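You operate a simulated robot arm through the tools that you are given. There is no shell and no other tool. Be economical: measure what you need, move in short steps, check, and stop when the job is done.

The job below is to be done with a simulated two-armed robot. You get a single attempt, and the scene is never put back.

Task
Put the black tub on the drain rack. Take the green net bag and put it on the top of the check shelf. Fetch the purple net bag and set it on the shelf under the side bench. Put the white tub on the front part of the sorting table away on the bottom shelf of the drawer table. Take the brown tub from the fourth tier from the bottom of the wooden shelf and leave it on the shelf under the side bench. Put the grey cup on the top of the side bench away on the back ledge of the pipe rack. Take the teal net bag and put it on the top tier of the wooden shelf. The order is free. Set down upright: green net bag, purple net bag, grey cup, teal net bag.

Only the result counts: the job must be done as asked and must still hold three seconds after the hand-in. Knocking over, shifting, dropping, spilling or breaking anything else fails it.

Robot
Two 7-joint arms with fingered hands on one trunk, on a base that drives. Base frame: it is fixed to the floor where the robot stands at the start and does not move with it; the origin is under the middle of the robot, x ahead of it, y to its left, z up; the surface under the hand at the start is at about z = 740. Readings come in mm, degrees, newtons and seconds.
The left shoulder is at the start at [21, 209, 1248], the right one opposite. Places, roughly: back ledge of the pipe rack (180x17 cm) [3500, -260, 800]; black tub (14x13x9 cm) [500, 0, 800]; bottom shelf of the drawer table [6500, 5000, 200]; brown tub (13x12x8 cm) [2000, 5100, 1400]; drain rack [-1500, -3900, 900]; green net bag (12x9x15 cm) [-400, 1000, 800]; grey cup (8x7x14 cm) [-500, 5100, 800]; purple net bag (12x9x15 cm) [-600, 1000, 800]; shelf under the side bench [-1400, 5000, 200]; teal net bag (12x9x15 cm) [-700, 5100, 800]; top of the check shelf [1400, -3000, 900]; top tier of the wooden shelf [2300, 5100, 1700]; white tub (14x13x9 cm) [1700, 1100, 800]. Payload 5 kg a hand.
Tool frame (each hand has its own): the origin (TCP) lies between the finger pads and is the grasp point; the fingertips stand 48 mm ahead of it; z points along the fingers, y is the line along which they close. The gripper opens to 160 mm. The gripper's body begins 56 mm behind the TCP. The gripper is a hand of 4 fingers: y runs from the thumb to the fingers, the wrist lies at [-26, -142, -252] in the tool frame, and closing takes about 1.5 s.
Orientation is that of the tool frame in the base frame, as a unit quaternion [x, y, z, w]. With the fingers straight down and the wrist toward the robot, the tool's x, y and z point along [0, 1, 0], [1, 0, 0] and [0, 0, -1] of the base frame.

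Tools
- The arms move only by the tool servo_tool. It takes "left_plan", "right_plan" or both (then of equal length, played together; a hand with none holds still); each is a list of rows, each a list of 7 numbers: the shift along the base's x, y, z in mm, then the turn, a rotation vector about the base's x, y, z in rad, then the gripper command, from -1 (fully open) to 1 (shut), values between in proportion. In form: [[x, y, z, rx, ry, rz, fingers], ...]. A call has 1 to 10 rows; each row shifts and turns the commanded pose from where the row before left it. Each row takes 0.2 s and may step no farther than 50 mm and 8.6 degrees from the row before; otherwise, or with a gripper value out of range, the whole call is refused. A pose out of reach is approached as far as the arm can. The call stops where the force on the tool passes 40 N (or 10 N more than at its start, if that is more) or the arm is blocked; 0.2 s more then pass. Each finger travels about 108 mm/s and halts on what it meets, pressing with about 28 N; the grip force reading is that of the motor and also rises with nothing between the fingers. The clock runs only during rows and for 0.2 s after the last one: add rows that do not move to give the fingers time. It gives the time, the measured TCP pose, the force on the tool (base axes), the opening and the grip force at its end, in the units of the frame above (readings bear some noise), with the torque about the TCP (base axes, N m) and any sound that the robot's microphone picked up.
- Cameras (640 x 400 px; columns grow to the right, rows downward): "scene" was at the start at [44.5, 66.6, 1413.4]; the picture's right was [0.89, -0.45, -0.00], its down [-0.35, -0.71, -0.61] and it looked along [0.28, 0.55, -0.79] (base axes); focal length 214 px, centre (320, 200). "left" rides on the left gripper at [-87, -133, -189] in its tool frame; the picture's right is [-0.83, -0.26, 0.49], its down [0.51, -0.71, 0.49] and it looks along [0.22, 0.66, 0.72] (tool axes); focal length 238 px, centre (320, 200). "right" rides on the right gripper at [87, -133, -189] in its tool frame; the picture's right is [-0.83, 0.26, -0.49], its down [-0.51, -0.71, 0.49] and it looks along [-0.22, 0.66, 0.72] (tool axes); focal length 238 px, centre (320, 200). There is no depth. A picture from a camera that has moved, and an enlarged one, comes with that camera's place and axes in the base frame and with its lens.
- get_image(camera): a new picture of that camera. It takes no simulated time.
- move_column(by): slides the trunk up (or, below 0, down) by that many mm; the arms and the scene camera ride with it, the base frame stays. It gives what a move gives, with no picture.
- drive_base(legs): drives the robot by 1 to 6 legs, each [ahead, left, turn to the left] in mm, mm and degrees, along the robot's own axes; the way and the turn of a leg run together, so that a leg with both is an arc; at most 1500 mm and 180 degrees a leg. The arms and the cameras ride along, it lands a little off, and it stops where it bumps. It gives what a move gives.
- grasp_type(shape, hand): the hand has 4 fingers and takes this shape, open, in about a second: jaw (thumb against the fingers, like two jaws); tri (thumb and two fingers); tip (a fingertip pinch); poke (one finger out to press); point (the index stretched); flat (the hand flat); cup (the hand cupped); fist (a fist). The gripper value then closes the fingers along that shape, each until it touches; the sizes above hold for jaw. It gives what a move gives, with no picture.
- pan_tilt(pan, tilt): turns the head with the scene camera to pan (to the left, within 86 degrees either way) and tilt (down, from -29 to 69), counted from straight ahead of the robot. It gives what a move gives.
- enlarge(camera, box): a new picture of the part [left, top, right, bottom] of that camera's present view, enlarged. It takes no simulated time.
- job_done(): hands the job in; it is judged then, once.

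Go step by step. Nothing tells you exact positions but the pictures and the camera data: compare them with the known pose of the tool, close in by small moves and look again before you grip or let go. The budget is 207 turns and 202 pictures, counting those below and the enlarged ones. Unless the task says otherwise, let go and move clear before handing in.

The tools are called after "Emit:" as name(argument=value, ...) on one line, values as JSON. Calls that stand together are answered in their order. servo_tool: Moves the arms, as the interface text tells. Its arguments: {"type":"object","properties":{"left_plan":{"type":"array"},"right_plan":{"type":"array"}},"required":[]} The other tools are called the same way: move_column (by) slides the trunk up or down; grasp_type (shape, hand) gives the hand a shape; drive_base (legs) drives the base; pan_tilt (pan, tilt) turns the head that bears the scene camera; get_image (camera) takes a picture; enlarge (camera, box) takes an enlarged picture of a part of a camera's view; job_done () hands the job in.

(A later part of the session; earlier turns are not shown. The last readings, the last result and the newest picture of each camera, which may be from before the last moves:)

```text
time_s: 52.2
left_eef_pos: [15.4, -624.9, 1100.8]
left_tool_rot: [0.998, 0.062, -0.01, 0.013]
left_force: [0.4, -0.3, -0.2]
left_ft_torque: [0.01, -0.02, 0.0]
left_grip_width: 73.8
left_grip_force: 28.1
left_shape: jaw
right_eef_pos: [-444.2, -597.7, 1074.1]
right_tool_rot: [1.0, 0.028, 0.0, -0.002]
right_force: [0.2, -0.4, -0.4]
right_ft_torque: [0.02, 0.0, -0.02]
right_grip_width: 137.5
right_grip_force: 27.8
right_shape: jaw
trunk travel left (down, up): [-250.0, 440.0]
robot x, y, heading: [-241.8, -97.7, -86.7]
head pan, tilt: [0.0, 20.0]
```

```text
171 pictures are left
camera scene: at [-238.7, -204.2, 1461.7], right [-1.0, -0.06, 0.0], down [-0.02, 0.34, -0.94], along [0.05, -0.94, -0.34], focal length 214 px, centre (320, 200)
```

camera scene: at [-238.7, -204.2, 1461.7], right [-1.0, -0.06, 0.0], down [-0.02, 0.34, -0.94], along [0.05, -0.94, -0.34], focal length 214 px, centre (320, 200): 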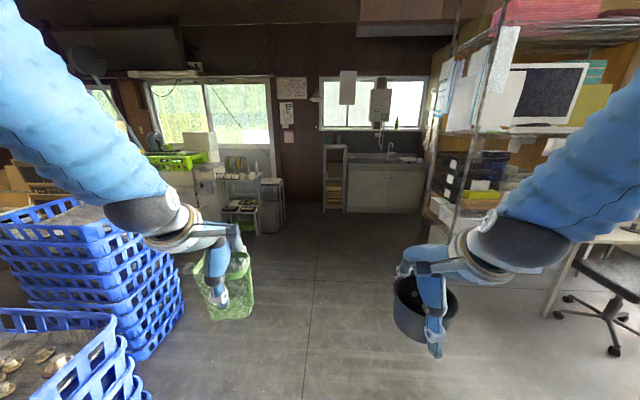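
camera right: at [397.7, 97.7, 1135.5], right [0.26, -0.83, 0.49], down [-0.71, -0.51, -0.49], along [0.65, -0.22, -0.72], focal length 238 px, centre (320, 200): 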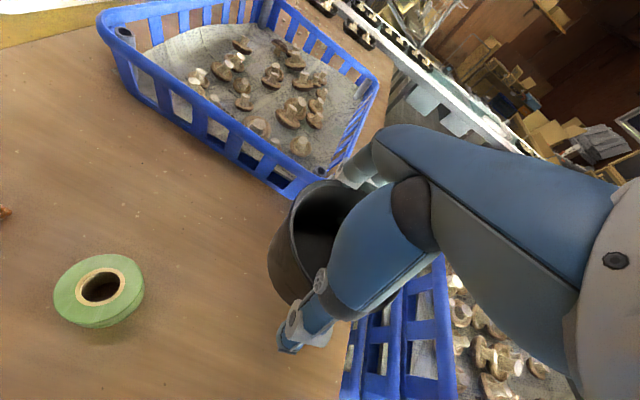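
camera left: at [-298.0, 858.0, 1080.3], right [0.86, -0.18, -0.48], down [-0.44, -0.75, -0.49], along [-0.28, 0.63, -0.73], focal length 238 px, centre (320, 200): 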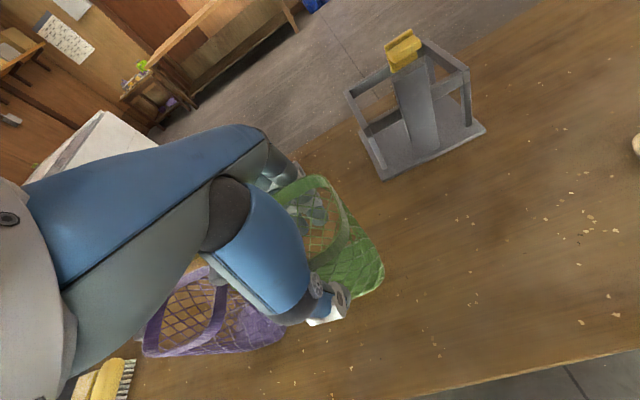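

I see the sink with the drain rack at back right and the check shelf area at left. I drive on south.

Emit:
drive_base(legs=[[1300, 0, -3.3]])

Emit:
pan_tilt(pan=40, tilt=15)

Emit:
get_image(camera="scene")

Emit:
enlarge(camera="scene", box=[260, 100, 500, 250])

```text
time_s: 59.0
left_eef_pos: [48.0, -1983.4, 1100.6]
left_tool_rot: [0.999, 0.042, -0.011, 0.011]
left_force: [0.0, -0.1, -0.5]
left_ft_torque: [0.03, 0.02, 0.03]
left_grip_width: 73.8
left_grip_force: 28.2
left_shape: jaw
right_eef_pos: [-411.2, -1936.7, 1074.6]
right_tool_rot: [1.0, 0.009, 0.0, -0.002]
right_force: [-0.2, -0.3, -0.6]
right_ft_torque: [0.03, -0.05, 0.01]
right_grip_width: 137.4
right_grip_force: 28.1
right_shape: jaw
trunk travel left (down, up): [-250.0, 440.0]
robot x, y, heading: [-191.2, -1446.6, -89.1]
head pan, tilt: [0.0, 20.0]
```

```text
time_s: 60.0
left_eef_pos: [47.9, -1982.2, 1100.8]
left_tool_rot: [0.999, 0.043, -0.011, 0.012]
left_force: [-0.1, 0.8, -0.6]
left_ft_torque: [-0.01, 0.03, -0.01]
left_grip_width: 73.6
left_grip_force: 28.2
left_shape: jaw
right_eef_pos: [-411.7, -1936.6, 1074.4]
right_tool_rot: [1.0, 0.009, 0.0, -0.001]
right_force: [0.3, 0.9, -0.1]
right_ft_torque: [-0.01, 0.0, -0.01]
right_grip_width: 137.5
right_grip_force: 27.9
right_shape: jaw
trunk travel left (down, up): [-250.0, 440.0]
robot x, y, heading: [-192.1, -1445.0, -88.9]
head pan, tilt: [40.0, 15.0]
```

```text
170 pictures are left
camera scene: at [-131.2, -1529.0, 1469.9], right [-0.75, -0.66, 0.0], down [-0.17, 0.2, -0.97], along [0.63, -0.73, -0.26], focal length 214 px, centre (320, 200)
```

scene: 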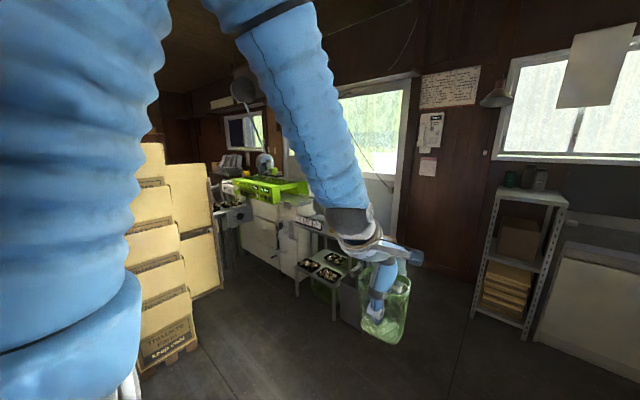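

```text
2.67 times, centred on (380, 175) of scene
camera zoom: at [-131.2, -1529.0, 1469.9], right [-0.75, -0.66, 0.0], down [-0.17, 0.2, -0.97], along [0.63, -0.73, -0.26], focal length 572 px, centre (160, 267)
```

zoom: 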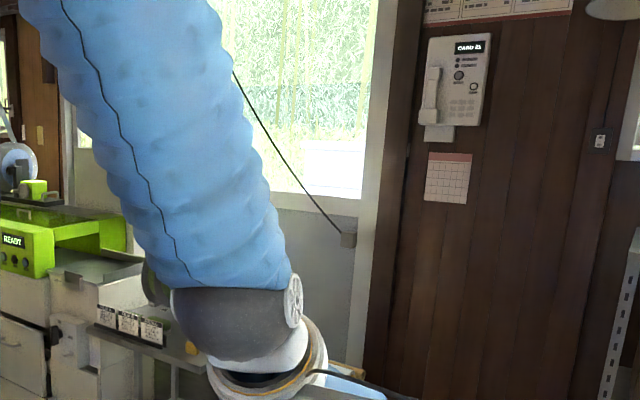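

The check shelf should be behind my left arm in this view. I move nearer to it, holding clear of the cardboard pile near (1385, -1670).

Emit:
drive_base(legs=[[350, 750, 0]])

Emit:
pan_tilt(pan=10, tilt=25)

Emit:
get_image(camera="scene")

Emit:
get_image(camera="left")

```text
time_s: 64.5
left_eef_pos: [822.4, -2303.2, 1101.9]
left_tool_rot: [0.999, 0.051, -0.01, 0.012]
left_force: [0.2, 0.4, -0.5]
left_ft_torque: [-0.03, 0.04, -0.04]
left_grip_width: 73.6
left_grip_force: 27.9
left_shape: jaw
right_eef_pos: [362.8, -2264.9, 1074.2]
right_tool_rot: [1.0, 0.019, 0.0, -0.001]
right_force: [-0.6, -0.1, -0.9]
right_ft_torque: [0.05, 0.03, 0.03]
right_grip_width: 137.3
right_grip_force: 28.4
right_shape: jaw
trunk travel left (down, up): [-250.0, 440.0]
robot x, y, heading: [574.6, -1772.6, -88.1]
head pan, tilt: [40.0, 15.0]
```

```text
time_s: 65.4
left_eef_pos: [822.2, -2301.9, 1101.4]
left_tool_rot: [0.999, 0.052, -0.011, 0.012]
left_force: [0.8, 0.0, -1.2]
left_ft_torque: [-0.03, 0.0, 0.02]
left_grip_width: 73.9
left_grip_force: 27.9
left_shape: jaw
right_eef_pos: [362.7, -2265.3, 1074.2]
right_tool_rot: [1.0, 0.019, 0.0, -0.001]
right_force: [-0.9, 0.1, -1.2]
right_ft_torque: [0.02, 0.0, 0.0]
right_grip_width: 137.0
right_grip_force: 27.9
right_shape: jaw
trunk travel left (down, up): [-250.0, 440.0]
robot x, y, heading: [574.8, -1774.0, -88.1]
head pan, tilt: [10.0, 25.0]
```

```text
168 pictures are left
camera scene: at [592.1, -1872.6, 1453.7], right [-0.98, -0.21, 0.0], down [-0.09, 0.41, -0.91], along [0.19, -0.89, -0.42], focal length 214 px, centre (320, 200)
```

scene: 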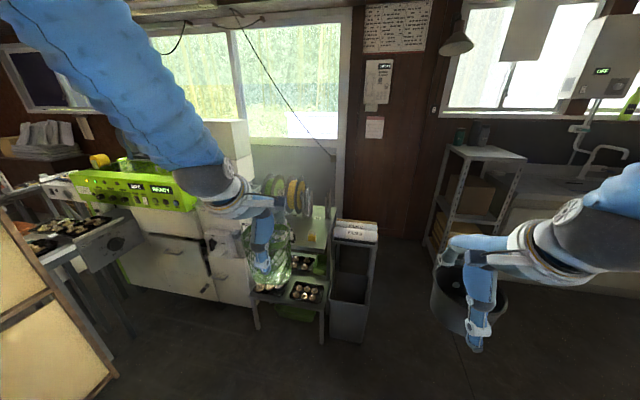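

```text
167 pictures are left
camera left: at [726.4, -2175.6, 1289.0], right [-0.87, 0.16, -0.47], down [0.42, 0.74, -0.52], along [0.27, -0.65, -0.71], focal length 238 px, centre (320, 200)
```

left: 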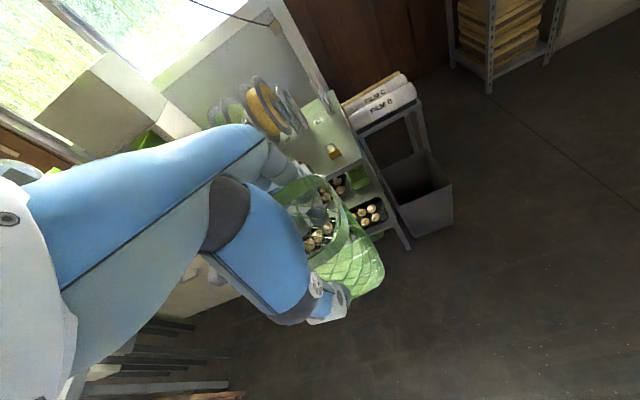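

The check shelf is hidden by my arm; I turn the base left to see it between the hands.

Emit:
drive_base(legs=[[0, 0, 30]])

Emit:
pan_tilt(pan=0, tilt=25)

Emit:
get_image(camera="scene")

```text
time_s: 67.3
left_eef_pos: [1058.5, -2102.8, 1101.9]
left_tool_rot: [0.95, 0.311, -0.008, 0.014]
left_force: [-0.6, 0.9, -0.9]
left_ft_torque: [-0.03, 0.03, -0.01]
left_grip_width: 73.5
left_grip_force: 28.0
left_shape: jaw
right_eef_pos: [641.9, -2302.9, 1074.0]
right_tool_rot: [0.96, 0.28, 0.0, -0.001]
right_force: [0.4, 0.4, -0.8]
right_ft_torque: [-0.07, 0.02, -0.05]
right_grip_width: 137.5
right_grip_force: 28.3
right_shape: jaw
trunk travel left (down, up): [-250.0, 440.0]
robot x, y, heading: [573.6, -1775.2, -57.4]
head pan, tilt: [10.0, 25.0]
```

```text
time_s: 68.0
left_eef_pos: [1056.4, -2103.8, 1101.2]
left_tool_rot: [0.95, 0.312, -0.007, 0.014]
left_force: [0.0, -0.4, -0.4]
left_ft_torque: [-0.03, 0.01, -0.03]
left_grip_width: 73.8
left_grip_force: 28.2
left_shape: jaw
right_eef_pos: [640.8, -2303.0, 1073.9]
right_tool_rot: [0.96, 0.281, 0.0, 0.0]
right_force: [0.3, 0.6, -0.7]
right_ft_torque: [-0.03, -0.02, -0.01]
right_grip_width: 137.3
right_grip_force: 28.4
right_shape: jaw
trunk travel left (down, up): [-250.0, 440.0]
robot x, y, heading: [568.8, -1770.9, -57.3]
head pan, tilt: [0.0, 25.0]
```

```text
166 pictures are left
camera scene: at [627.2, -1858.5, 1453.7], right [-0.84, -0.54, 0.0], down [-0.23, 0.36, -0.91], along [0.49, -0.76, -0.42], focal length 214 px, centre (320, 200)
```

scene: 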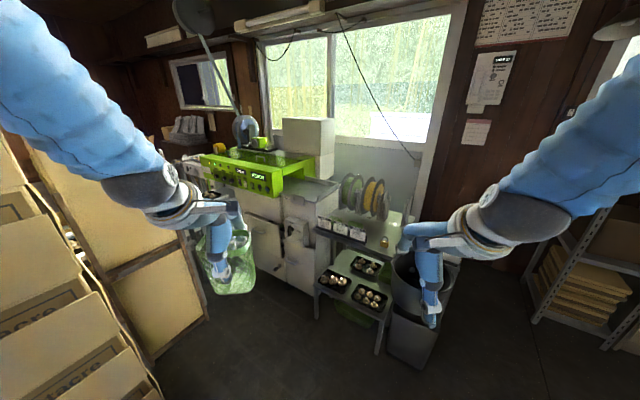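

Two candidates: the low shelf with tapes and the grey top at about pixel (315, 188), which fits the given place. I enlarge.

Emit:
enlarge(camera="scene", box=[180, 110, 430, 266])

```text
2.56 times, centred on (305, 188) of scene
camera zoom: at [627.2, -1858.5, 1453.7], right [-0.84, -0.54, 0.0], down [-0.23, 0.36, -0.91], along [0.49, -0.76, -0.42], focal length 549 px, centre (358, 231)
```

zoom: 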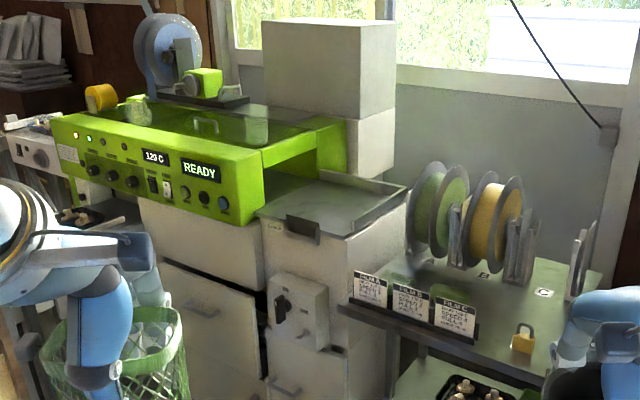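

The empty grey plate beside the green machine spans x 1270–1560, y -2810 to -3190 at z≈900, exactly the given place. I turn back south and drive up to it.

Emit:
drive_base(legs=[[0, 0, -32.5]])

Emit:
drive_base(legs=[[400, 580, 0]])

Emit:
move_column(by=100)

Emit:
pan_tilt(pan=0, tilt=40)

Emit:
get_image(camera="scene")

Emit:
get_image(camera="left")

```text
time_s: 70.0
left_eef_pos: [808.7, -2309.3, 1101.4]
left_tool_rot: [0.999, 0.039, -0.011, 0.011]
left_force: [-0.1, -0.3, -0.7]
left_ft_torque: [-0.01, -0.01, 0.02]
left_grip_width: 73.6
left_grip_force: 27.3
left_shape: jaw
right_eef_pos: [350.2, -2259.5, 1075.0]
right_tool_rot: [1.0, 0.007, 0.001, -0.001]
right_force: [-0.2, -0.2, -1.2]
right_ft_torque: [-0.02, -0.05, -0.01]
right_grip_width: 137.2
right_grip_force: 28.4
right_shape: jaw
trunk travel left (down, up): [-250.0, 440.0]
robot x, y, heading: [567.1, -1769.2, -89.4]
head pan, tilt: [0.0, 25.0]
```

```text
time_s: 73.9
left_eef_pos: [1411.2, -2696.0, 1100.8]
left_tool_rot: [0.999, 0.044, -0.011, 0.012]
left_force: [1.0, 0.0, -0.4]
left_ft_torque: [0.01, 0.03, -0.01]
left_grip_width: 73.6
left_grip_force: 27.9
left_shape: jaw
right_eef_pos: [951.7, -2650.4, 1074.9]
right_tool_rot: [1.0, 0.011, -0.002, -0.002]
right_force: [0.1, 0.3, -0.1]
right_ft_torque: [0.05, 0.02, -0.03]
right_grip_width: 137.5
right_grip_force: 28.5
right_shape: jaw
trunk travel left (down, up): [-250.0, 440.0]
robot x, y, heading: [1167.3, -2161.2, -88.9]
head pan, tilt: [0.0, 25.0]
```

```text
time_s: 75.2
left_eef_pos: [1409.8, -2696.0, 1201.0]
left_tool_rot: [0.999, 0.043, -0.012, 0.011]
left_force: [0.4, 0.2, -1.5]
left_ft_torque: [0.01, 0.01, 0.01]
left_grip_width: 73.6
left_grip_force: 27.6
left_shape: jaw
right_eef_pos: [949.9, -2651.1, 1172.4]
right_tool_rot: [1.0, 0.01, 0.0, -0.003]
right_force: [0.6, -0.3, -0.4]
right_ft_torque: [0.02, -0.01, 0.0]
right_grip_width: 137.3
right_grip_force: 27.6
right_shape: jaw
trunk travel left (down, up): [-350.0, 340.0]
robot x, y, heading: [1168.0, -2159.3, -88.7]
head pan, tilt: [0.0, 25.0]
```

```text
time_s: 76.0
left_eef_pos: [1410.0, -2697.0, 1201.8]
left_tool_rot: [0.999, 0.043, -0.011, 0.012]
left_force: [0.3, -0.2, -0.9]
left_ft_torque: [0.01, 0.0, 0.02]
left_grip_width: 73.5
left_grip_force: 27.6
left_shape: jaw
right_eef_pos: [950.3, -2650.4, 1173.8]
right_tool_rot: [1.0, 0.01, -0.001, -0.001]
right_force: [-1.1, -0.7, -0.7]
right_ft_torque: [0.02, 0.03, -0.02]
right_grip_width: 137.3
right_grip_force: 28.4
right_shape: jaw
trunk travel left (down, up): [-350.0, 340.0]
robot x, y, heading: [1165.3, -2160.5, -89.0]
head pan, tilt: [0.0, 40.0]
```

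```text
164 pictures are left
camera scene: at [1170.6, -2257.1, 1530.4], right [-1.0, -0.02, 0.0], down [-0.01, 0.64, -0.77], along [0.02, -0.77, -0.64], focal length 214 px, centre (320, 200)
```

scene: 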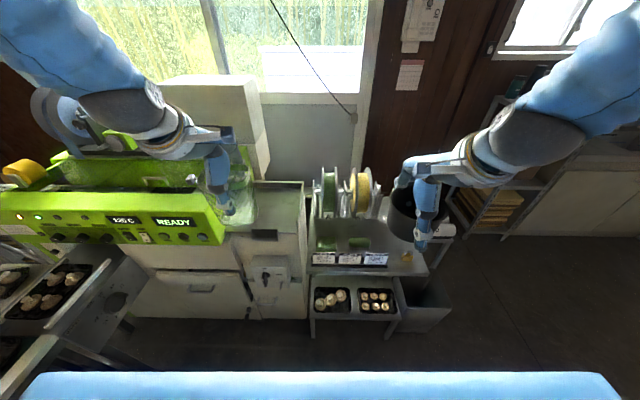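

```text
163 pictures are left
camera left: at [1316.0, -2567.6, 1389.0], right [-0.86, 0.17, -0.47], down [0.43, 0.74, -0.52], along [0.26, -0.65, -0.71], focal length 238 px, centre (320, 200)
```

left: 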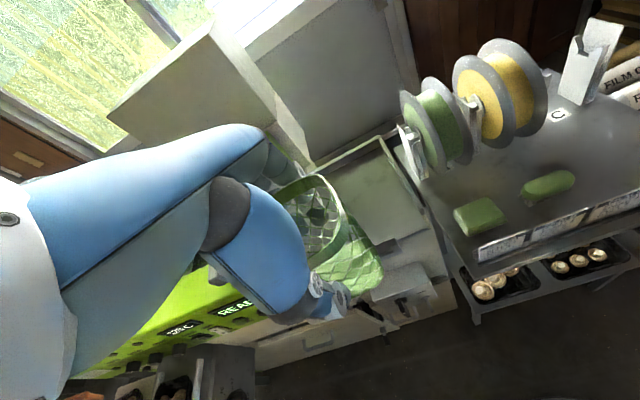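

The plate lies as computed. I bring the bag forward over it, then lower.

Emit:
servo_tool(left_plan=[[-2, -44, -10, 0, 0, 0, 1], [-2, -44, -20, 0, 0, 0, 1], [-2, -44, -25, 0, 0, 0, 1], [-2, -44, -25, 0, 0, 0, 1], [-2, -44, -25, 0, 0, 0, 1], [0, -44, -25, 0, 0, 0, 1], [0, 0, 0, 0, 0, 0, 1]])

Emit:
get_image(camera="scene")

Emit:
get_image(camera="left")

```text
refused: row 3 steps farther than a row can; nothing moved
```

```text
162 pictures are left
camera scene: at [1170.6, -2257.1, 1530.4], right [-1.0, -0.02, 0.0], down [-0.01, 0.64, -0.77], along [0.02, -0.77, -0.64], focal length 214 px, centre (320, 200)
```

scene: 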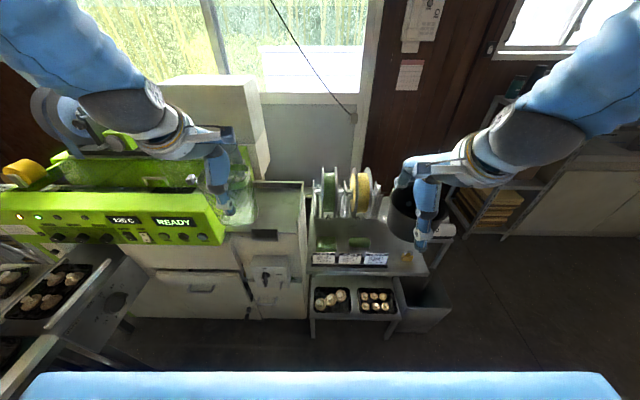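

```text
161 pictures are left
camera left: at [1316.0, -2567.6, 1389.0], right [-0.86, 0.17, -0.47], down [0.43, 0.74, -0.52], along [0.26, -0.65, -0.71], focal length 238 px, centre (320, 200)
```

left: 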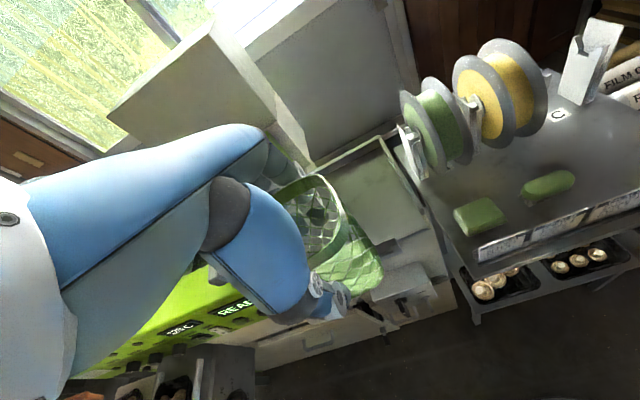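

Steps were slightly too long; I shorten them and also take out the small tilt.

Emit:
servo_tool(left_plan=[[-2, -42, -10, 0.023, -0.021, 0, 1], [-2, -42, -18, 0, 0, 0, 1], [-2, -42, -22, 0, 0, 0, 1], [-2, -42, -22, 0, 0, 0, 1], [-2, -42, -22, 0, 0, 0, 1], [0, -42, -22, 0, 0, 0, 1], [0, 0, 0, 0, 0, 0, 1]])

Emit:
get_image(camera="scene")

Emit:
get_image(camera="left")

```text
time_s: 77.6
left_eef_pos: [1400.8, -2946.1, 1081.4]
left_tool_rot: [0.999, 0.043, 0.0, 0.002]
left_force: [0.1, 1.0, 0.5]
left_ft_torque: [-0.07, -0.02, 0.02]
left_grip_width: 73.5
left_grip_force: 28.1
left_shape: jaw
right_eef_pos: [950.3, -2650.1, 1174.3]
right_tool_rot: [1.0, 0.01, 0.0, 0.0]
right_force: [-0.3, 2.3, 0.2]
right_ft_torque: [-0.12, 0.0, 0.01]
right_grip_width: 137.2
right_grip_force: 28.5
right_shape: jaw
trunk travel left (down, up): [-350.0, 340.0]
robot x, y, heading: [1166.8, -2158.4, -89.1]
head pan, tilt: [0.0, 40.0]
```

```text
160 pictures are left
camera scene: at [1170.5, -2254.9, 1530.6], right [-1.0, -0.02, 0.0], down [-0.01, 0.64, -0.77], along [0.02, -0.77, -0.64], focal length 214 px, centre (320, 200)
```

scene: 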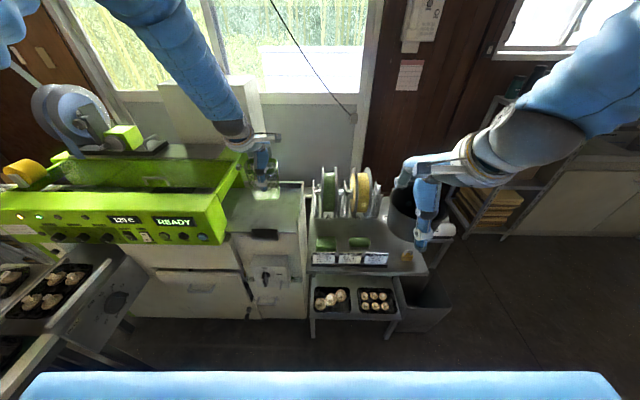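

```text
159 pictures are left
camera left: at [1301.6, -2821.8, 1270.9], right [-0.85, 0.18, -0.49], down [0.44, 0.75, -0.49], along [0.27, -0.64, -0.72], focal length 238 px, centre (320, 200)
```

left: 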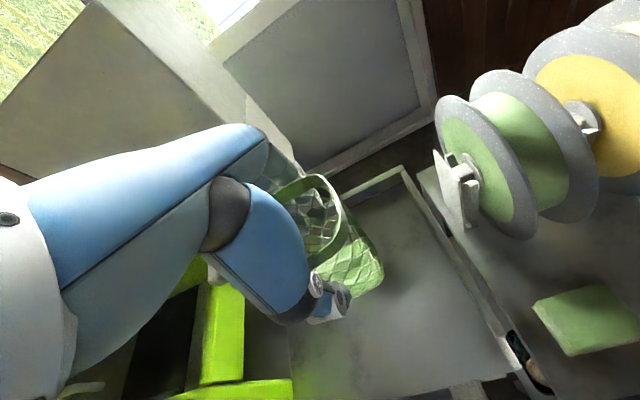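

The bag hangs over the plate with room all round. I lower it most of the way.

Emit:
servo_tool(left_plan=[[0, -4, -20, 0, 0, 0, 1], [0, -4, -20, 0, 0, 0, 1], [0, -2, -15, 0, 0, 0, 1], [0, 0, -6, 0, 0, 0, 1], [0, 0, -3, 0, 0, 0, 1], [0, 0, 0, 0, 0, 0, 1]])

Emit:
get_image(camera="left")

Emit:
enlarge(camera="scene", box=[200, 120, 328, 250])

```text
time_s: 79.0
left_eef_pos: [1399.5, -2958.6, 1019.8]
left_tool_rot: [0.999, 0.043, 0.001, 0.001]
left_force: [-0.6, 0.7, -0.7]
left_ft_torque: [-0.02, 0.04, 0.01]
left_grip_width: 73.3
left_grip_force: 28.2
left_shape: jaw
right_eef_pos: [949.4, -2651.8, 1174.0]
right_tool_rot: [1.0, 0.01, 0.0, -0.002]
right_force: [-0.1, -0.3, -2.1]
right_ft_torque: [-0.01, 0.02, 0.02]
right_grip_width: 137.2
right_grip_force: 28.6
right_shape: jaw
trunk travel left (down, up): [-350.0, 340.0]
robot x, y, heading: [1171.2, -2167.6, -88.8]
head pan, tilt: [0.0, 40.0]
```

```text
158 pictures are left
camera left: at [1301.4, -2833.7, 1208.2], right [-0.85, 0.19, -0.49], down [0.44, 0.75, -0.49], along [0.27, -0.64, -0.72], focal length 238 px, centre (320, 200)
```

left: 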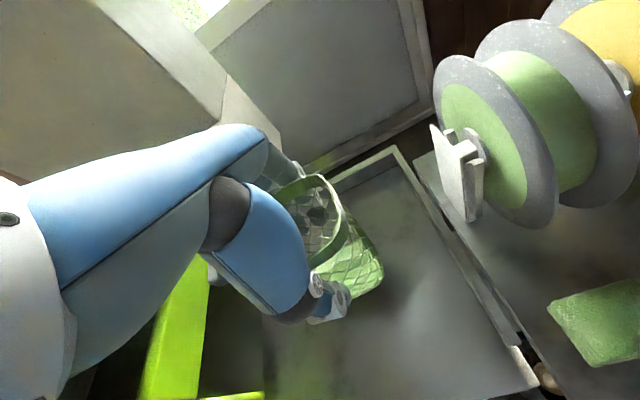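

```text
3.08 times, centred on (264, 185) of scene
camera zoom: at [1170.5, -2257.1, 1530.4], right [-1.0, -0.02, 0.0], down [-0.01, 0.64, -0.77], along [0.02, -0.77, -0.64], focal length 660 px, centre (492, 246)
```

zoom: 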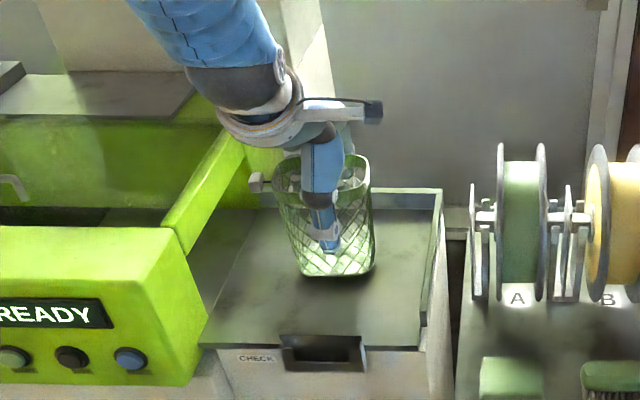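

The front bears the label "CHECK", so this is the right place. I lower by small steps to contact.

Emit:
servo_tool(left_plan=[[0, 0, -3, 0, 0, 0, 1], [0, 0, -3, 0, 0, 0, 1], [0, 0, -3, 0, 0, 0, 1], [0, 0, 0, 0, 0, 0, 1]])

Emit:
enlarge(camera="scene", box=[230, 150, 310, 250])

```text
time_s: 80.0
left_eef_pos: [1399.9, -2957.7, 1010.8]
left_tool_rot: [0.999, 0.042, 0.001, 0.001]
left_force: [-0.3, 0.4, -0.7]
left_ft_torque: [-0.01, 0.01, 0.0]
left_grip_width: 73.5
left_grip_force: 28.2
left_shape: jaw
right_eef_pos: [949.3, -2649.8, 1174.1]
right_tool_rot: [1.0, 0.01, 0.0, -0.002]
right_force: [-0.1, 0.4, -1.6]
right_ft_torque: [0.0, 0.0, 0.0]
right_grip_width: 137.2
right_grip_force: 28.2
right_shape: jaw
trunk travel left (down, up): [-350.0, 340.0]
robot x, y, heading: [1167.9, -2161.6, -88.6]
head pan, tilt: [0.0, 40.0]
```

```text
4.00 times, centred on (270, 200) of scene
camera zoom: at [1170.6, -2257.2, 1530.4], right [-1.0, -0.02, 0.0], down [-0.01, 0.64, -0.77], along [0.02, -0.77, -0.64], focal length 858 px, centre (520, 200)
```

zoom: 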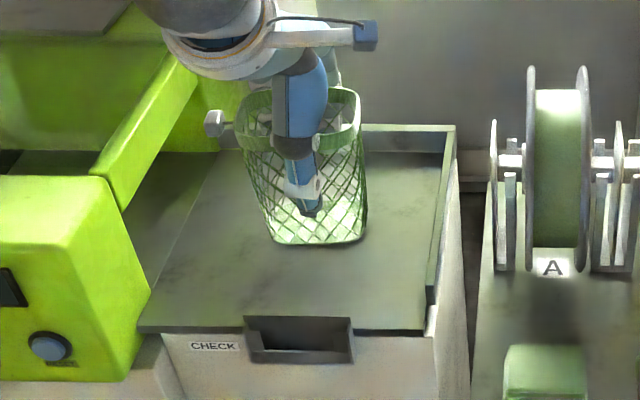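

Not in contact yet; continue.

Emit:
servo_tool(left_plan=[[0, 0, -3, 0, 0, 0, 1], [0, 0, -3, 0, 0, 0, 1], [0, 0, 0, 0, 0, 0, 1]])

Emit:
servo_tool(left_plan=[[0, 0, -3, 0, 0, 0, 1], [0, 0, -2, 0, 0, 0, 1], [0, 0, 0, 0, 0, 0, 1]])

Emit:
enlarge(camera="scene", box=[230, 150, 310, 250])

```text
time_s: 80.8
left_eef_pos: [1400.9, -2960.4, 1009.2]
left_tool_rot: [0.999, 0.043, 0.001, 0.004]
left_force: [0.0, 1.6, 27.5]
left_ft_torque: [0.42, -0.08, -0.04]
left_grip_width: 74.9
left_grip_force: 28.2
left_shape: jaw
right_eef_pos: [949.9, -2649.0, 1174.1]
right_tool_rot: [1.0, 0.01, 0.0, 0.0]
right_force: [-0.2, 0.0, -1.4]
right_ft_torque: [0.03, -0.01, 0.02]
right_grip_width: 137.5
right_grip_force: 27.7
right_shape: jaw
trunk travel left (down, up): [-350.0, 340.0]
robot x, y, heading: [1170.0, -2162.2, -88.6]
head pan, tilt: [0.0, 40.0]
```

```text
time_s: 81.2
left_eef_pos: [1400.2, -2963.6, 1008.8]
left_tool_rot: [0.999, 0.044, -0.001, 0.006]
left_force: [-0.8, 4.7, 20.1]
left_ft_torque: [0.54, 0.14, -0.02]
left_grip_width: 74.4
left_grip_force: 27.7
left_shape: jaw
right_eef_pos: [950.7, -2650.8, 1173.9]
right_tool_rot: [1.0, 0.011, 0.0, -0.001]
right_force: [0.4, -1.3, -0.9]
right_ft_torque: [0.08, -0.01, 0.04]
right_grip_width: 137.6
right_grip_force: 27.7
right_shape: jaw
trunk travel left (down, up): [-350.0, 340.0]
robot x, y, heading: [1165.4, -2164.2, -88.5]
head pan, tilt: [0.0, 40.0]
stopped in row 2 (left hand): the force on the tool passed its limit at 41 N (the readings are from after the stop); the commanded pose is now the measured one
```

```text
4.00 times, centred on (270, 200) of scene
camera zoom: at [1170.5, -2256.8, 1530.3], right [-1.0, -0.02, 0.0], down [-0.01, 0.64, -0.77], along [0.02, -0.77, -0.64], focal length 858 px, centre (520, 200)
```

zoom: 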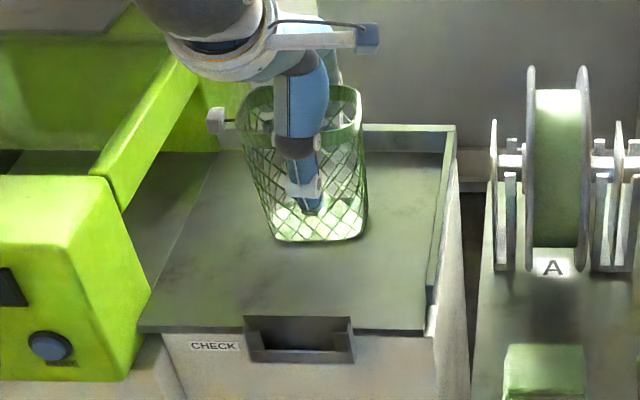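

Contact made. I open, then rise straight up.

Emit:
servo_tool(left_plan=[[0, 0, 0, 0, 0, 0, 0.4], [0, 0, 0, 0, 0, 0, -0.2], [0, 0, 0, 0, 0, 0, -0.8], [0, 0, 0, 0, 0, 0, -1], [0, 0, 0, 0, 0, 0, -1], [0, 0, 0, 0, 0, 0, -1]])

Emit:
enlarge(camera="scene", box=[230, 150, 310, 250])

```text
time_s: 82.6
left_eef_pos: [1400.7, -2962.5, 1004.9]
left_tool_rot: [0.999, 0.043, 0.0, 0.004]
left_force: [0.0, 0.5, 0.1]
left_ft_torque: [0.01, -0.05, 0.01]
left_grip_width: 159.6
left_grip_force: 0.1
left_shape: jaw
right_eef_pos: [950.2, -2650.5, 1173.0]
right_tool_rot: [1.0, 0.01, 0.0, -0.001]
right_force: [-0.2, 0.6, 0.4]
right_ft_torque: [-0.03, 0.0, 0.01]
right_grip_width: 137.1
right_grip_force: 27.7
right_shape: jaw
trunk travel left (down, up): [-350.0, 340.0]
robot x, y, heading: [1167.0, -2162.7, -88.9]
head pan, tilt: [0.0, 40.0]
```

```text
4.00 times, centred on (270, 200) of scene
camera zoom: at [1170.5, -2256.9, 1530.4], right [-1.0, -0.02, 0.0], down [-0.01, 0.64, -0.77], along [0.02, -0.77, -0.64], focal length 858 px, centre (520, 200)
```

zoom: 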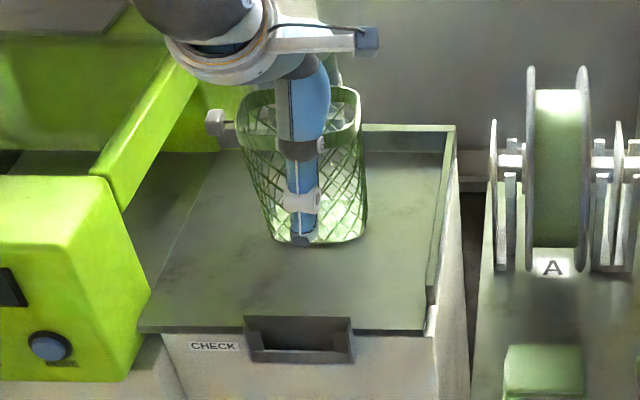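

Released and standing. I rise clear and draw the hand back.

Emit:
servo_tool(left_plan=[[0, 0, 30, 0, 0, 0, -1], [0, 0, 40, 0, 0, 0, -1], [0, 0, 40, 0, 0, 0, -1], [0, 0, 40, 0, 0, 0, -1], [0, 40, 20, 0, 0, 0, -1], [0, 48, 0, 0, 0, 0, -1], [0, 48, 0, 0, 0, 0, -1], [0, 48, 0, 0, 0, 0, -1], [0, 48, 0, 0, 0, 0, -1], [0, 0, 0, 0, 0, 0, -1]])

Emit:
get_image(camera="scene")

```text
time_s: 84.8
left_eef_pos: [1401.3, -2727.4, 1176.3]
left_tool_rot: [0.999, 0.044, 0.0, 0.004]
left_force: [0.9, -1.3, 0.0]
left_ft_torque: [0.1, 0.03, -0.01]
left_grip_width: 160.0
left_grip_force: 0.1
left_shape: jaw
right_eef_pos: [950.5, -2652.9, 1173.0]
right_tool_rot: [1.0, 0.011, 0.0, -0.003]
right_force: [0.7, -0.2, -2.4]
right_ft_torque: [0.1, 0.01, 0.0]
right_grip_width: 137.4
right_grip_force: 28.5
right_shape: jaw
trunk travel left (down, up): [-350.0, 340.0]
robot x, y, heading: [1169.3, -2158.9, -89.2]
head pan, tilt: [0.0, 40.0]
```

```text
153 pictures are left
camera scene: at [1170.6, -2259.2, 1530.2], right [-1.0, -0.02, 0.0], down [-0.01, 0.64, -0.76], along [0.02, -0.76, -0.64], focal length 214 px, centre (320, 200)
```

scene: 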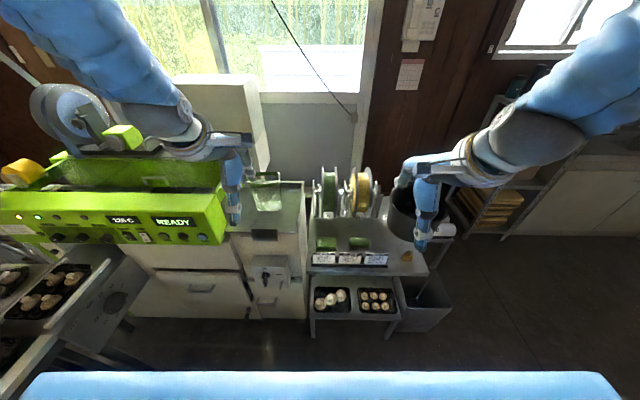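

The green bag stands on the check shelf. Next the drain rack: I back off and travel right (west) toward the sink.

Emit:
drive_base(legs=[[-250, 0, 0], [0, -1450, 0], [0, -600, 0]])

Emit:
pan_tilt(pan=-12, tilt=22)

Emit:
get_image(camera="scene")

```text
time_s: 86.0
left_eef_pos: [1390.5, -2633.5, 1178.3]
left_tool_rot: [0.998, 0.07, 0.0, 0.005]
left_force: [-3.2, 0.1, 1.2]
left_ft_torque: [-0.08, -0.36, 0.06]
left_grip_width: 159.9
left_grip_force: 0.1
left_shape: jaw
right_eef_pos: [937.1, -2582.6, 1173.2]
right_tool_rot: [0.999, 0.036, 0.0, 0.0]
right_force: [-2.6, 2.4, -0.5]
right_ft_torque: [-0.2, -0.29, 0.0]
right_grip_width: 137.1
right_grip_force: 27.5
right_shape: jaw
trunk travel left (down, up): [-350.0, 340.0]
robot x, y, heading: [1131.7, -2082.6, -85.6]
head pan, tilt: [0.0, 40.0]
stopped in leg 1: the robot was blocked; the commanded pose is now the measured one
```

```text
time_s: 86.9
left_eef_pos: [1397.6, -2634.0, 1177.5]
left_tool_rot: [0.997, 0.072, -0.001, 0.004]
left_force: [0.2, -0.3, -0.2]
left_ft_torque: [0.03, 0.12, -0.04]
left_grip_width: 159.7
left_grip_force: 0.0
left_shape: jaw
right_eef_pos: [943.8, -2584.6, 1173.5]
right_tool_rot: [0.999, 0.037, -0.002, -0.001]
right_force: [0.8, -0.4, -1.3]
right_ft_torque: [0.09, 0.11, 0.01]
right_grip_width: 137.2
right_grip_force: 28.2
right_shape: jaw
trunk travel left (down, up): [-350.0, 340.0]
robot x, y, heading: [1134.7, -2078.4, -85.7]
head pan, tilt: [-12.0, 22.0]
```

```text
152 pictures are left
camera scene: at [1123.6, -2186.4, 1558.4], right [-0.99, 0.14, 0.0], down [0.05, 0.37, -0.93], along [-0.13, -0.92, -0.38], focal length 214 px, centre (320, 200)
```

scene: 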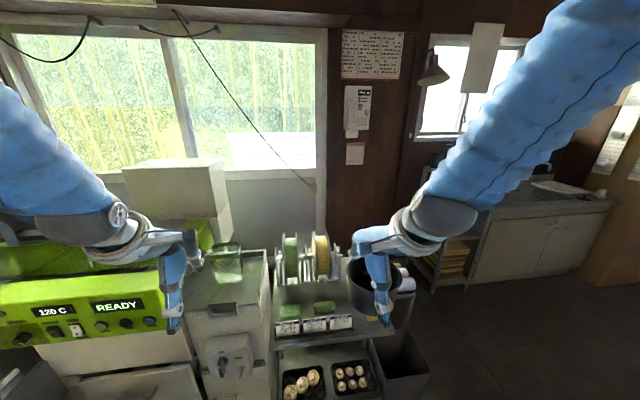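

I bumped something behind. I look back on the left before moving off sideways.

Emit:
pan_tilt(pan=86, tilt=40)

Emit:
get_image(camera="scene")

```text
time_s: 88.6
left_eef_pos: [1396.0, -2634.4, 1176.4]
left_tool_rot: [0.998, 0.07, -0.001, 0.004]
left_force: [0.3, 0.5, 0.4]
left_ft_torque: [0.02, 0.03, 0.0]
left_grip_width: 159.9
left_grip_force: 0.1
left_shape: jaw
right_eef_pos: [942.7, -2584.4, 1173.6]
right_tool_rot: [0.999, 0.037, -0.001, -0.001]
right_force: [0.8, -0.1, -0.9]
right_ft_torque: [-0.01, 0.0, 0.0]
right_grip_width: 137.4
right_grip_force: 27.7
right_shape: jaw
trunk travel left (down, up): [-350.0, 340.0]
robot x, y, heading: [1134.4, -2082.1, -85.8]
head pan, tilt: [85.9, 40.0]
```

```text
151 pictures are left
camera scene: at [1219.3, -2093.0, 1530.4], right [0.0, -1.0, 0.0], down [-0.64, 0.0, -0.77], along [0.77, 0.0, -0.64], focal length 214 px, centre (320, 200)
```

scene: 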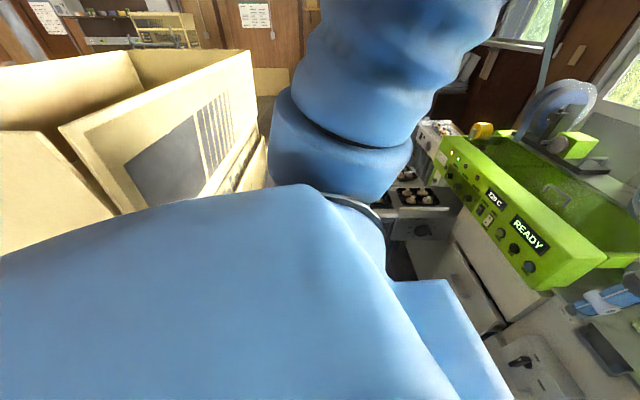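

The cardboard still stands. I slide right away from it.

Emit:
drive_base(legs=[[0, -500, 0], [0, -1450, -4]])

Emit:
pan_tilt(pan=-5, tilt=22)

Emit:
get_image(camera="scene")

```text
time_s: 98.5
left_eef_pos: [-623.7, -2730.7, 1175.9]
left_tool_rot: [0.999, 0.034, -0.001, 0.005]
left_force: [-0.9, 0.6, 0.1]
left_ft_torque: [0.01, -0.01, -0.02]
left_grip_width: 159.8
left_grip_force: 0.1
left_shape: jaw
right_eef_pos: [-1073.6, -2647.6, 1173.6]
right_tool_rot: [1.0, 0.001, 0.0, -0.001]
right_force: [-0.1, 0.8, -0.6]
right_ft_torque: [-0.01, -0.01, 0.01]
right_grip_width: 137.2
right_grip_force: 28.2
right_shape: jaw
trunk travel left (down, up): [-350.0, 340.0]
robot x, y, heading: [-842.8, -2161.5, -90.1]
head pan, tilt: [85.9, 40.0]
```

```text
time_s: 100.2
left_eef_pos: [-624.4, -2729.5, 1177.0]
left_tool_rot: [0.999, 0.035, 0.0, 0.005]
left_force: [0.3, -0.8, 0.0]
left_ft_torque: [-0.02, 0.0, -0.01]
left_grip_width: 159.3
left_grip_force: 0.1
left_shape: jaw
right_eef_pos: [-1073.1, -2647.5, 1173.4]
right_tool_rot: [1.0, 0.0, -0.001, -0.001]
right_force: [0.6, 0.0, -0.7]
right_ft_torque: [0.03, -0.02, -0.01]
right_grip_width: 137.3
right_grip_force: 27.7
right_shape: jaw
trunk travel left (down, up): [-350.0, 340.0]
robot x, y, heading: [-842.2, -2161.6, -90.0]
head pan, tilt: [-5.0, 22.0]
```

```text
150 pictures are left
camera scene: at [-853.9, -2264.9, 1558.5], right [-1.0, 0.09, 0.0], down [0.03, 0.37, -0.93], along [-0.08, -0.92, -0.38], focal length 214 px, centre (320, 200)
```

scene: 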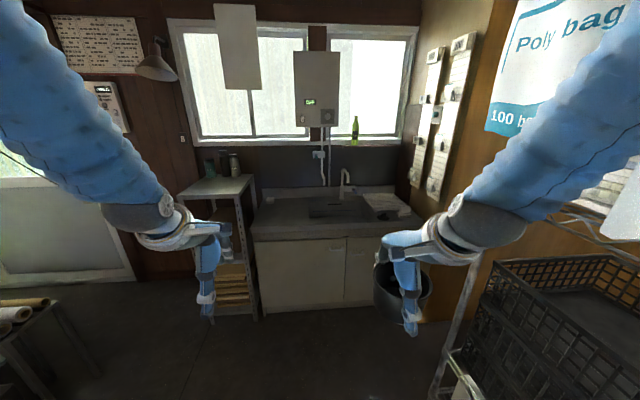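

The white rack on the counter right of the sink is the drain rack. I approach for a closer look.

Emit:
drive_base(legs=[[650, -150, -8]])

Emit:
pan_tilt(pan=-10, tilt=35)

Emit:
get_image(camera="scene")

Emit:
get_image(camera="right")

```text
time_s: 103.1
left_eef_pos: [-834.9, -3262.5, 1174.6]
left_tool_rot: [0.999, -0.044, -0.013, 0.005]
left_force: [1.3, -0.4, 0.3]
left_ft_torque: [0.09, 0.07, 0.1]
left_grip_width: 160.0
left_grip_force: 0.0
left_shape: jaw
right_eef_pos: [-1265.5, -3109.3, 1181.5]
right_tool_rot: [0.997, -0.072, -0.036, 0.003]
right_force: [-1.1, -4.5, 2.0]
right_ft_torque: [0.28, 0.03, 0.16]
right_grip_width: 137.2
right_grip_force: 28.2
right_shape: jaw
trunk travel left (down, up): [-350.0, 340.0]
robot x, y, heading: [-985.3, -2666.2, -99.1]
head pan, tilt: [-5.0, 22.0]
stopped in leg 1: the robot was blocked; the commanded pose is now the measured one
```

```text
time_s: 103.9
left_eef_pos: [-874.1, -3249.5, 1179.1]
left_tool_rot: [0.998, -0.04, -0.042, -0.005]
left_force: [-0.5, 0.0, 0.3]
left_ft_torque: [0.01, -0.01, 0.01]
left_grip_width: 159.8
left_grip_force: 0.0
left_shape: jaw
right_eef_pos: [-1299.8, -3087.9, 1166.6]
right_tool_rot: [0.995, -0.072, -0.075, -0.011]
right_force: [0.5, 0.4, -1.1]
right_ft_torque: [-0.01, 0.02, 0.02]
right_grip_width: 137.3
right_grip_force: 28.1
right_shape: jaw
trunk travel left (down, up): [-350.0, 340.0]
robot x, y, heading: [-990.6, -2663.9, -100.1]
head pan, tilt: [-10.0, 35.0]
```

```text
149 pictures are left
camera scene: at [-901.9, -2771.6, 1546.2], right [-0.94, 0.34, 0.08], down [0.13, 0.55, -0.83], along [-0.32, -0.77, -0.56], focal length 214 px, centre (320, 200)
```

scene: 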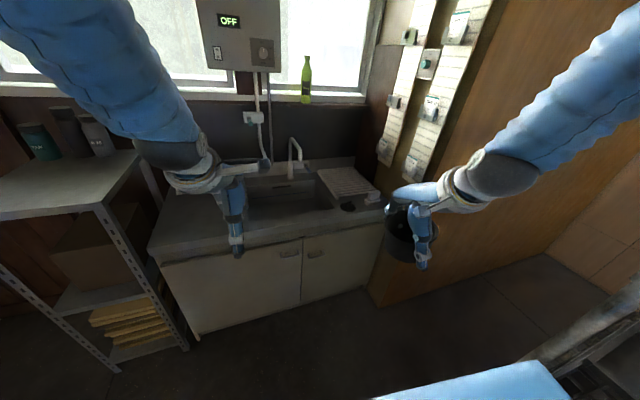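

```text
148 pictures are left
camera right: at [-1168.1, -2975.3, 1343.2], right [-0.78, -0.15, 0.6], down [-0.46, 0.79, -0.4], along [-0.41, -0.6, -0.69], focal length 238 px, centre (320, 200)
```

right: 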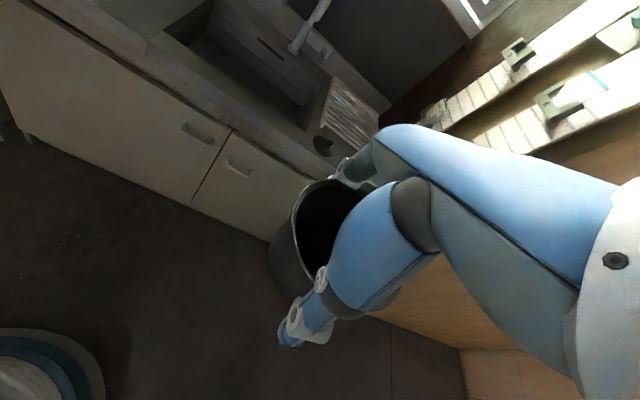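

The robot is tilted: the right side has run up on something. I look at the right before backing off.

Emit:
pan_tilt(pan=-75, tilt=50)

Emit:
get_image(camera="scene")

```text
time_s: 105.2
left_eef_pos: [-875.6, -3252.6, 1179.2]
left_tool_rot: [0.998, -0.042, -0.04, -0.004]
left_force: [-0.1, -0.2, 0.3]
left_ft_torque: [-0.01, 0.02, -0.03]
left_grip_width: 160.0
left_grip_force: 0.1
left_shape: jaw
right_eef_pos: [-1299.8, -3086.8, 1167.6]
right_tool_rot: [0.994, -0.075, -0.073, -0.011]
right_force: [-0.6, -0.4, -1.1]
right_ft_torque: [0.03, -0.03, 0.02]
right_grip_width: 137.2
right_grip_force: 27.9
right_shape: jaw
trunk travel left (down, up): [-350.0, 340.0]
robot x, y, heading: [-990.5, -2662.4, -100.1]
head pan, tilt: [-75.0, 50.0]
```

```text
147 pictures are left
camera scene: at [-949.9, -2697.3, 1528.5], right [-0.09, 1.0, 0.02], down [0.71, 0.07, -0.7], along [-0.7, -0.05, -0.71], focal length 214 px, centre (320, 200)
```

scene: 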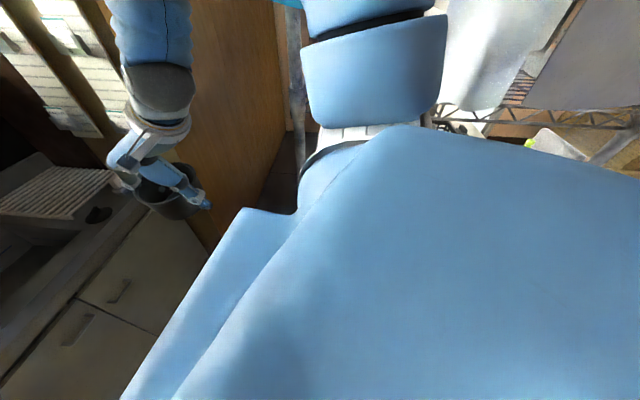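

My right elbow has met the wire rack's post. I back off along the way I came.

Emit:
drive_base(legs=[[-200, 40, 0]])

Emit:
drive_base(legs=[[-100, 150, 10]])

Emit:
get_image(camera="scene")

```text
time_s: 105.9
left_eef_pos: [-995.2, -3254.3, 1276.4]
left_tool_rot: [0.965, 0.056, -0.245, -0.078]
left_force: [18.5, -5.0, -6.5]
left_ft_torque: [0.38, 2.25, -0.35]
left_grip_width: 158.8
left_grip_force: 0.0
left_shape: jaw
right_eef_pos: [-1369.6, -3155.1, 1139.2]
right_tool_rot: [0.984, 0.03, -0.175, -0.025]
right_force: [12.3, 10.2, -13.5]
right_ft_torque: [-0.92, 1.4, 0.07]
right_grip_width: 137.2
right_grip_force: 27.5
right_shape: jaw
trunk travel left (down, up): [-350.0, 340.0]
robot x, y, heading: [-982.4, -2699.0, -94.8]
head pan, tilt: [-75.0, 50.0]
stopped in leg 1: the robot was blocked; the commanded pose is now the measured one
```

```text
time_s: 106.6
left_eef_pos: [-1131.7, -3317.5, 1246.5]
left_tool_rot: [0.96, 0.161, -0.214, -0.079]
left_force: [9.7, 14.1, -2.5]
left_ft_torque: [-1.3, 1.08, 0.68]
left_grip_width: 159.7
left_grip_force: 0.1
left_shape: jaw
right_eef_pos: [-1483.1, -3311.0, 1048.6]
right_tool_rot: [0.987, 0.126, -0.098, 0.006]
right_force: [11.9, -5.8, 3.6]
right_ft_torque: [0.73, 1.31, -0.24]
right_grip_width: 137.5
right_grip_force: 28.5
right_shape: jaw
trunk travel left (down, up): [-350.0, 340.0]
robot x, y, heading: [-1024.5, -2767.2, -83.3]
head pan, tilt: [-75.0, 50.0]
stopped in leg 1: the robot was blocked; the commanded pose is now the measured one
```

```text
146 pictures are left
camera scene: at [-1099.2, -2814.9, 1514.2], right [-0.37, 0.93, 0.01], down [0.71, 0.29, -0.64], along [-0.59, -0.23, -0.77], focal length 214 px, centre (320, 200)
```

scene: 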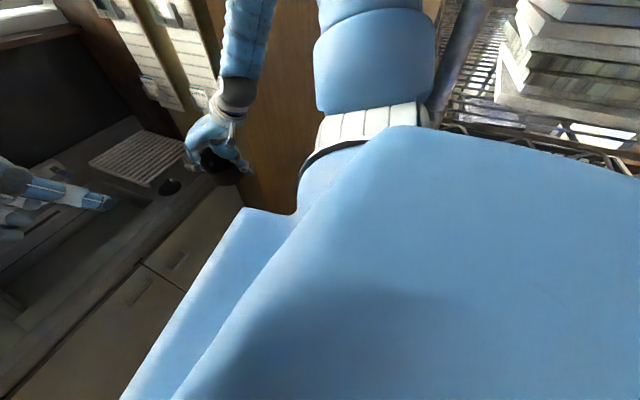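

The upper arm has got past the post, so backing catches on it. I move straight left first, away from the rack.

Emit:
drive_base(legs=[[0, 120, 0]])

Emit:
get_image(camera="scene")

```text
time_s: 107.3
left_eef_pos: [-1117.2, -3319.9, 1252.0]
left_tool_rot: [0.959, 0.168, -0.215, -0.071]
left_force: [0.8, 0.7, 1.0]
left_ft_torque: [-0.01, -0.04, -0.01]
left_grip_width: 160.1
left_grip_force: 0.2
left_shape: jaw
right_eef_pos: [-1472.8, -3319.1, 1053.6]
right_tool_rot: [0.985, 0.135, -0.102, 0.01]
right_force: [0.3, -1.1, -0.3]
right_ft_torque: [0.02, -0.03, 0.01]
right_grip_width: 137.5
right_grip_force: 28.0
right_shape: jaw
trunk travel left (down, up): [-350.0, 340.0]
robot x, y, heading: [-1028.5, -2761.3, -82.6]
head pan, tilt: [-75.0, 50.0]
stopped in leg 1: the robot was blocked; the commanded pose is now the measured one
```

```text
145 pictures are left
camera scene: at [-1098.5, -2811.7, 1515.8], right [-0.39, 0.92, 0.0], down [0.71, 0.3, -0.64], along [-0.59, -0.25, -0.77], focal length 214 px, centre (320, 200)
```

scene: 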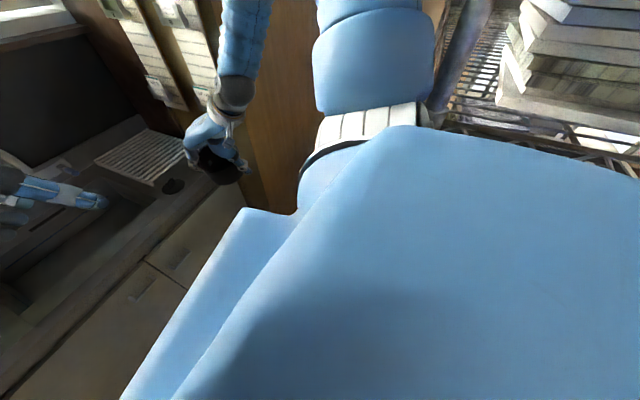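

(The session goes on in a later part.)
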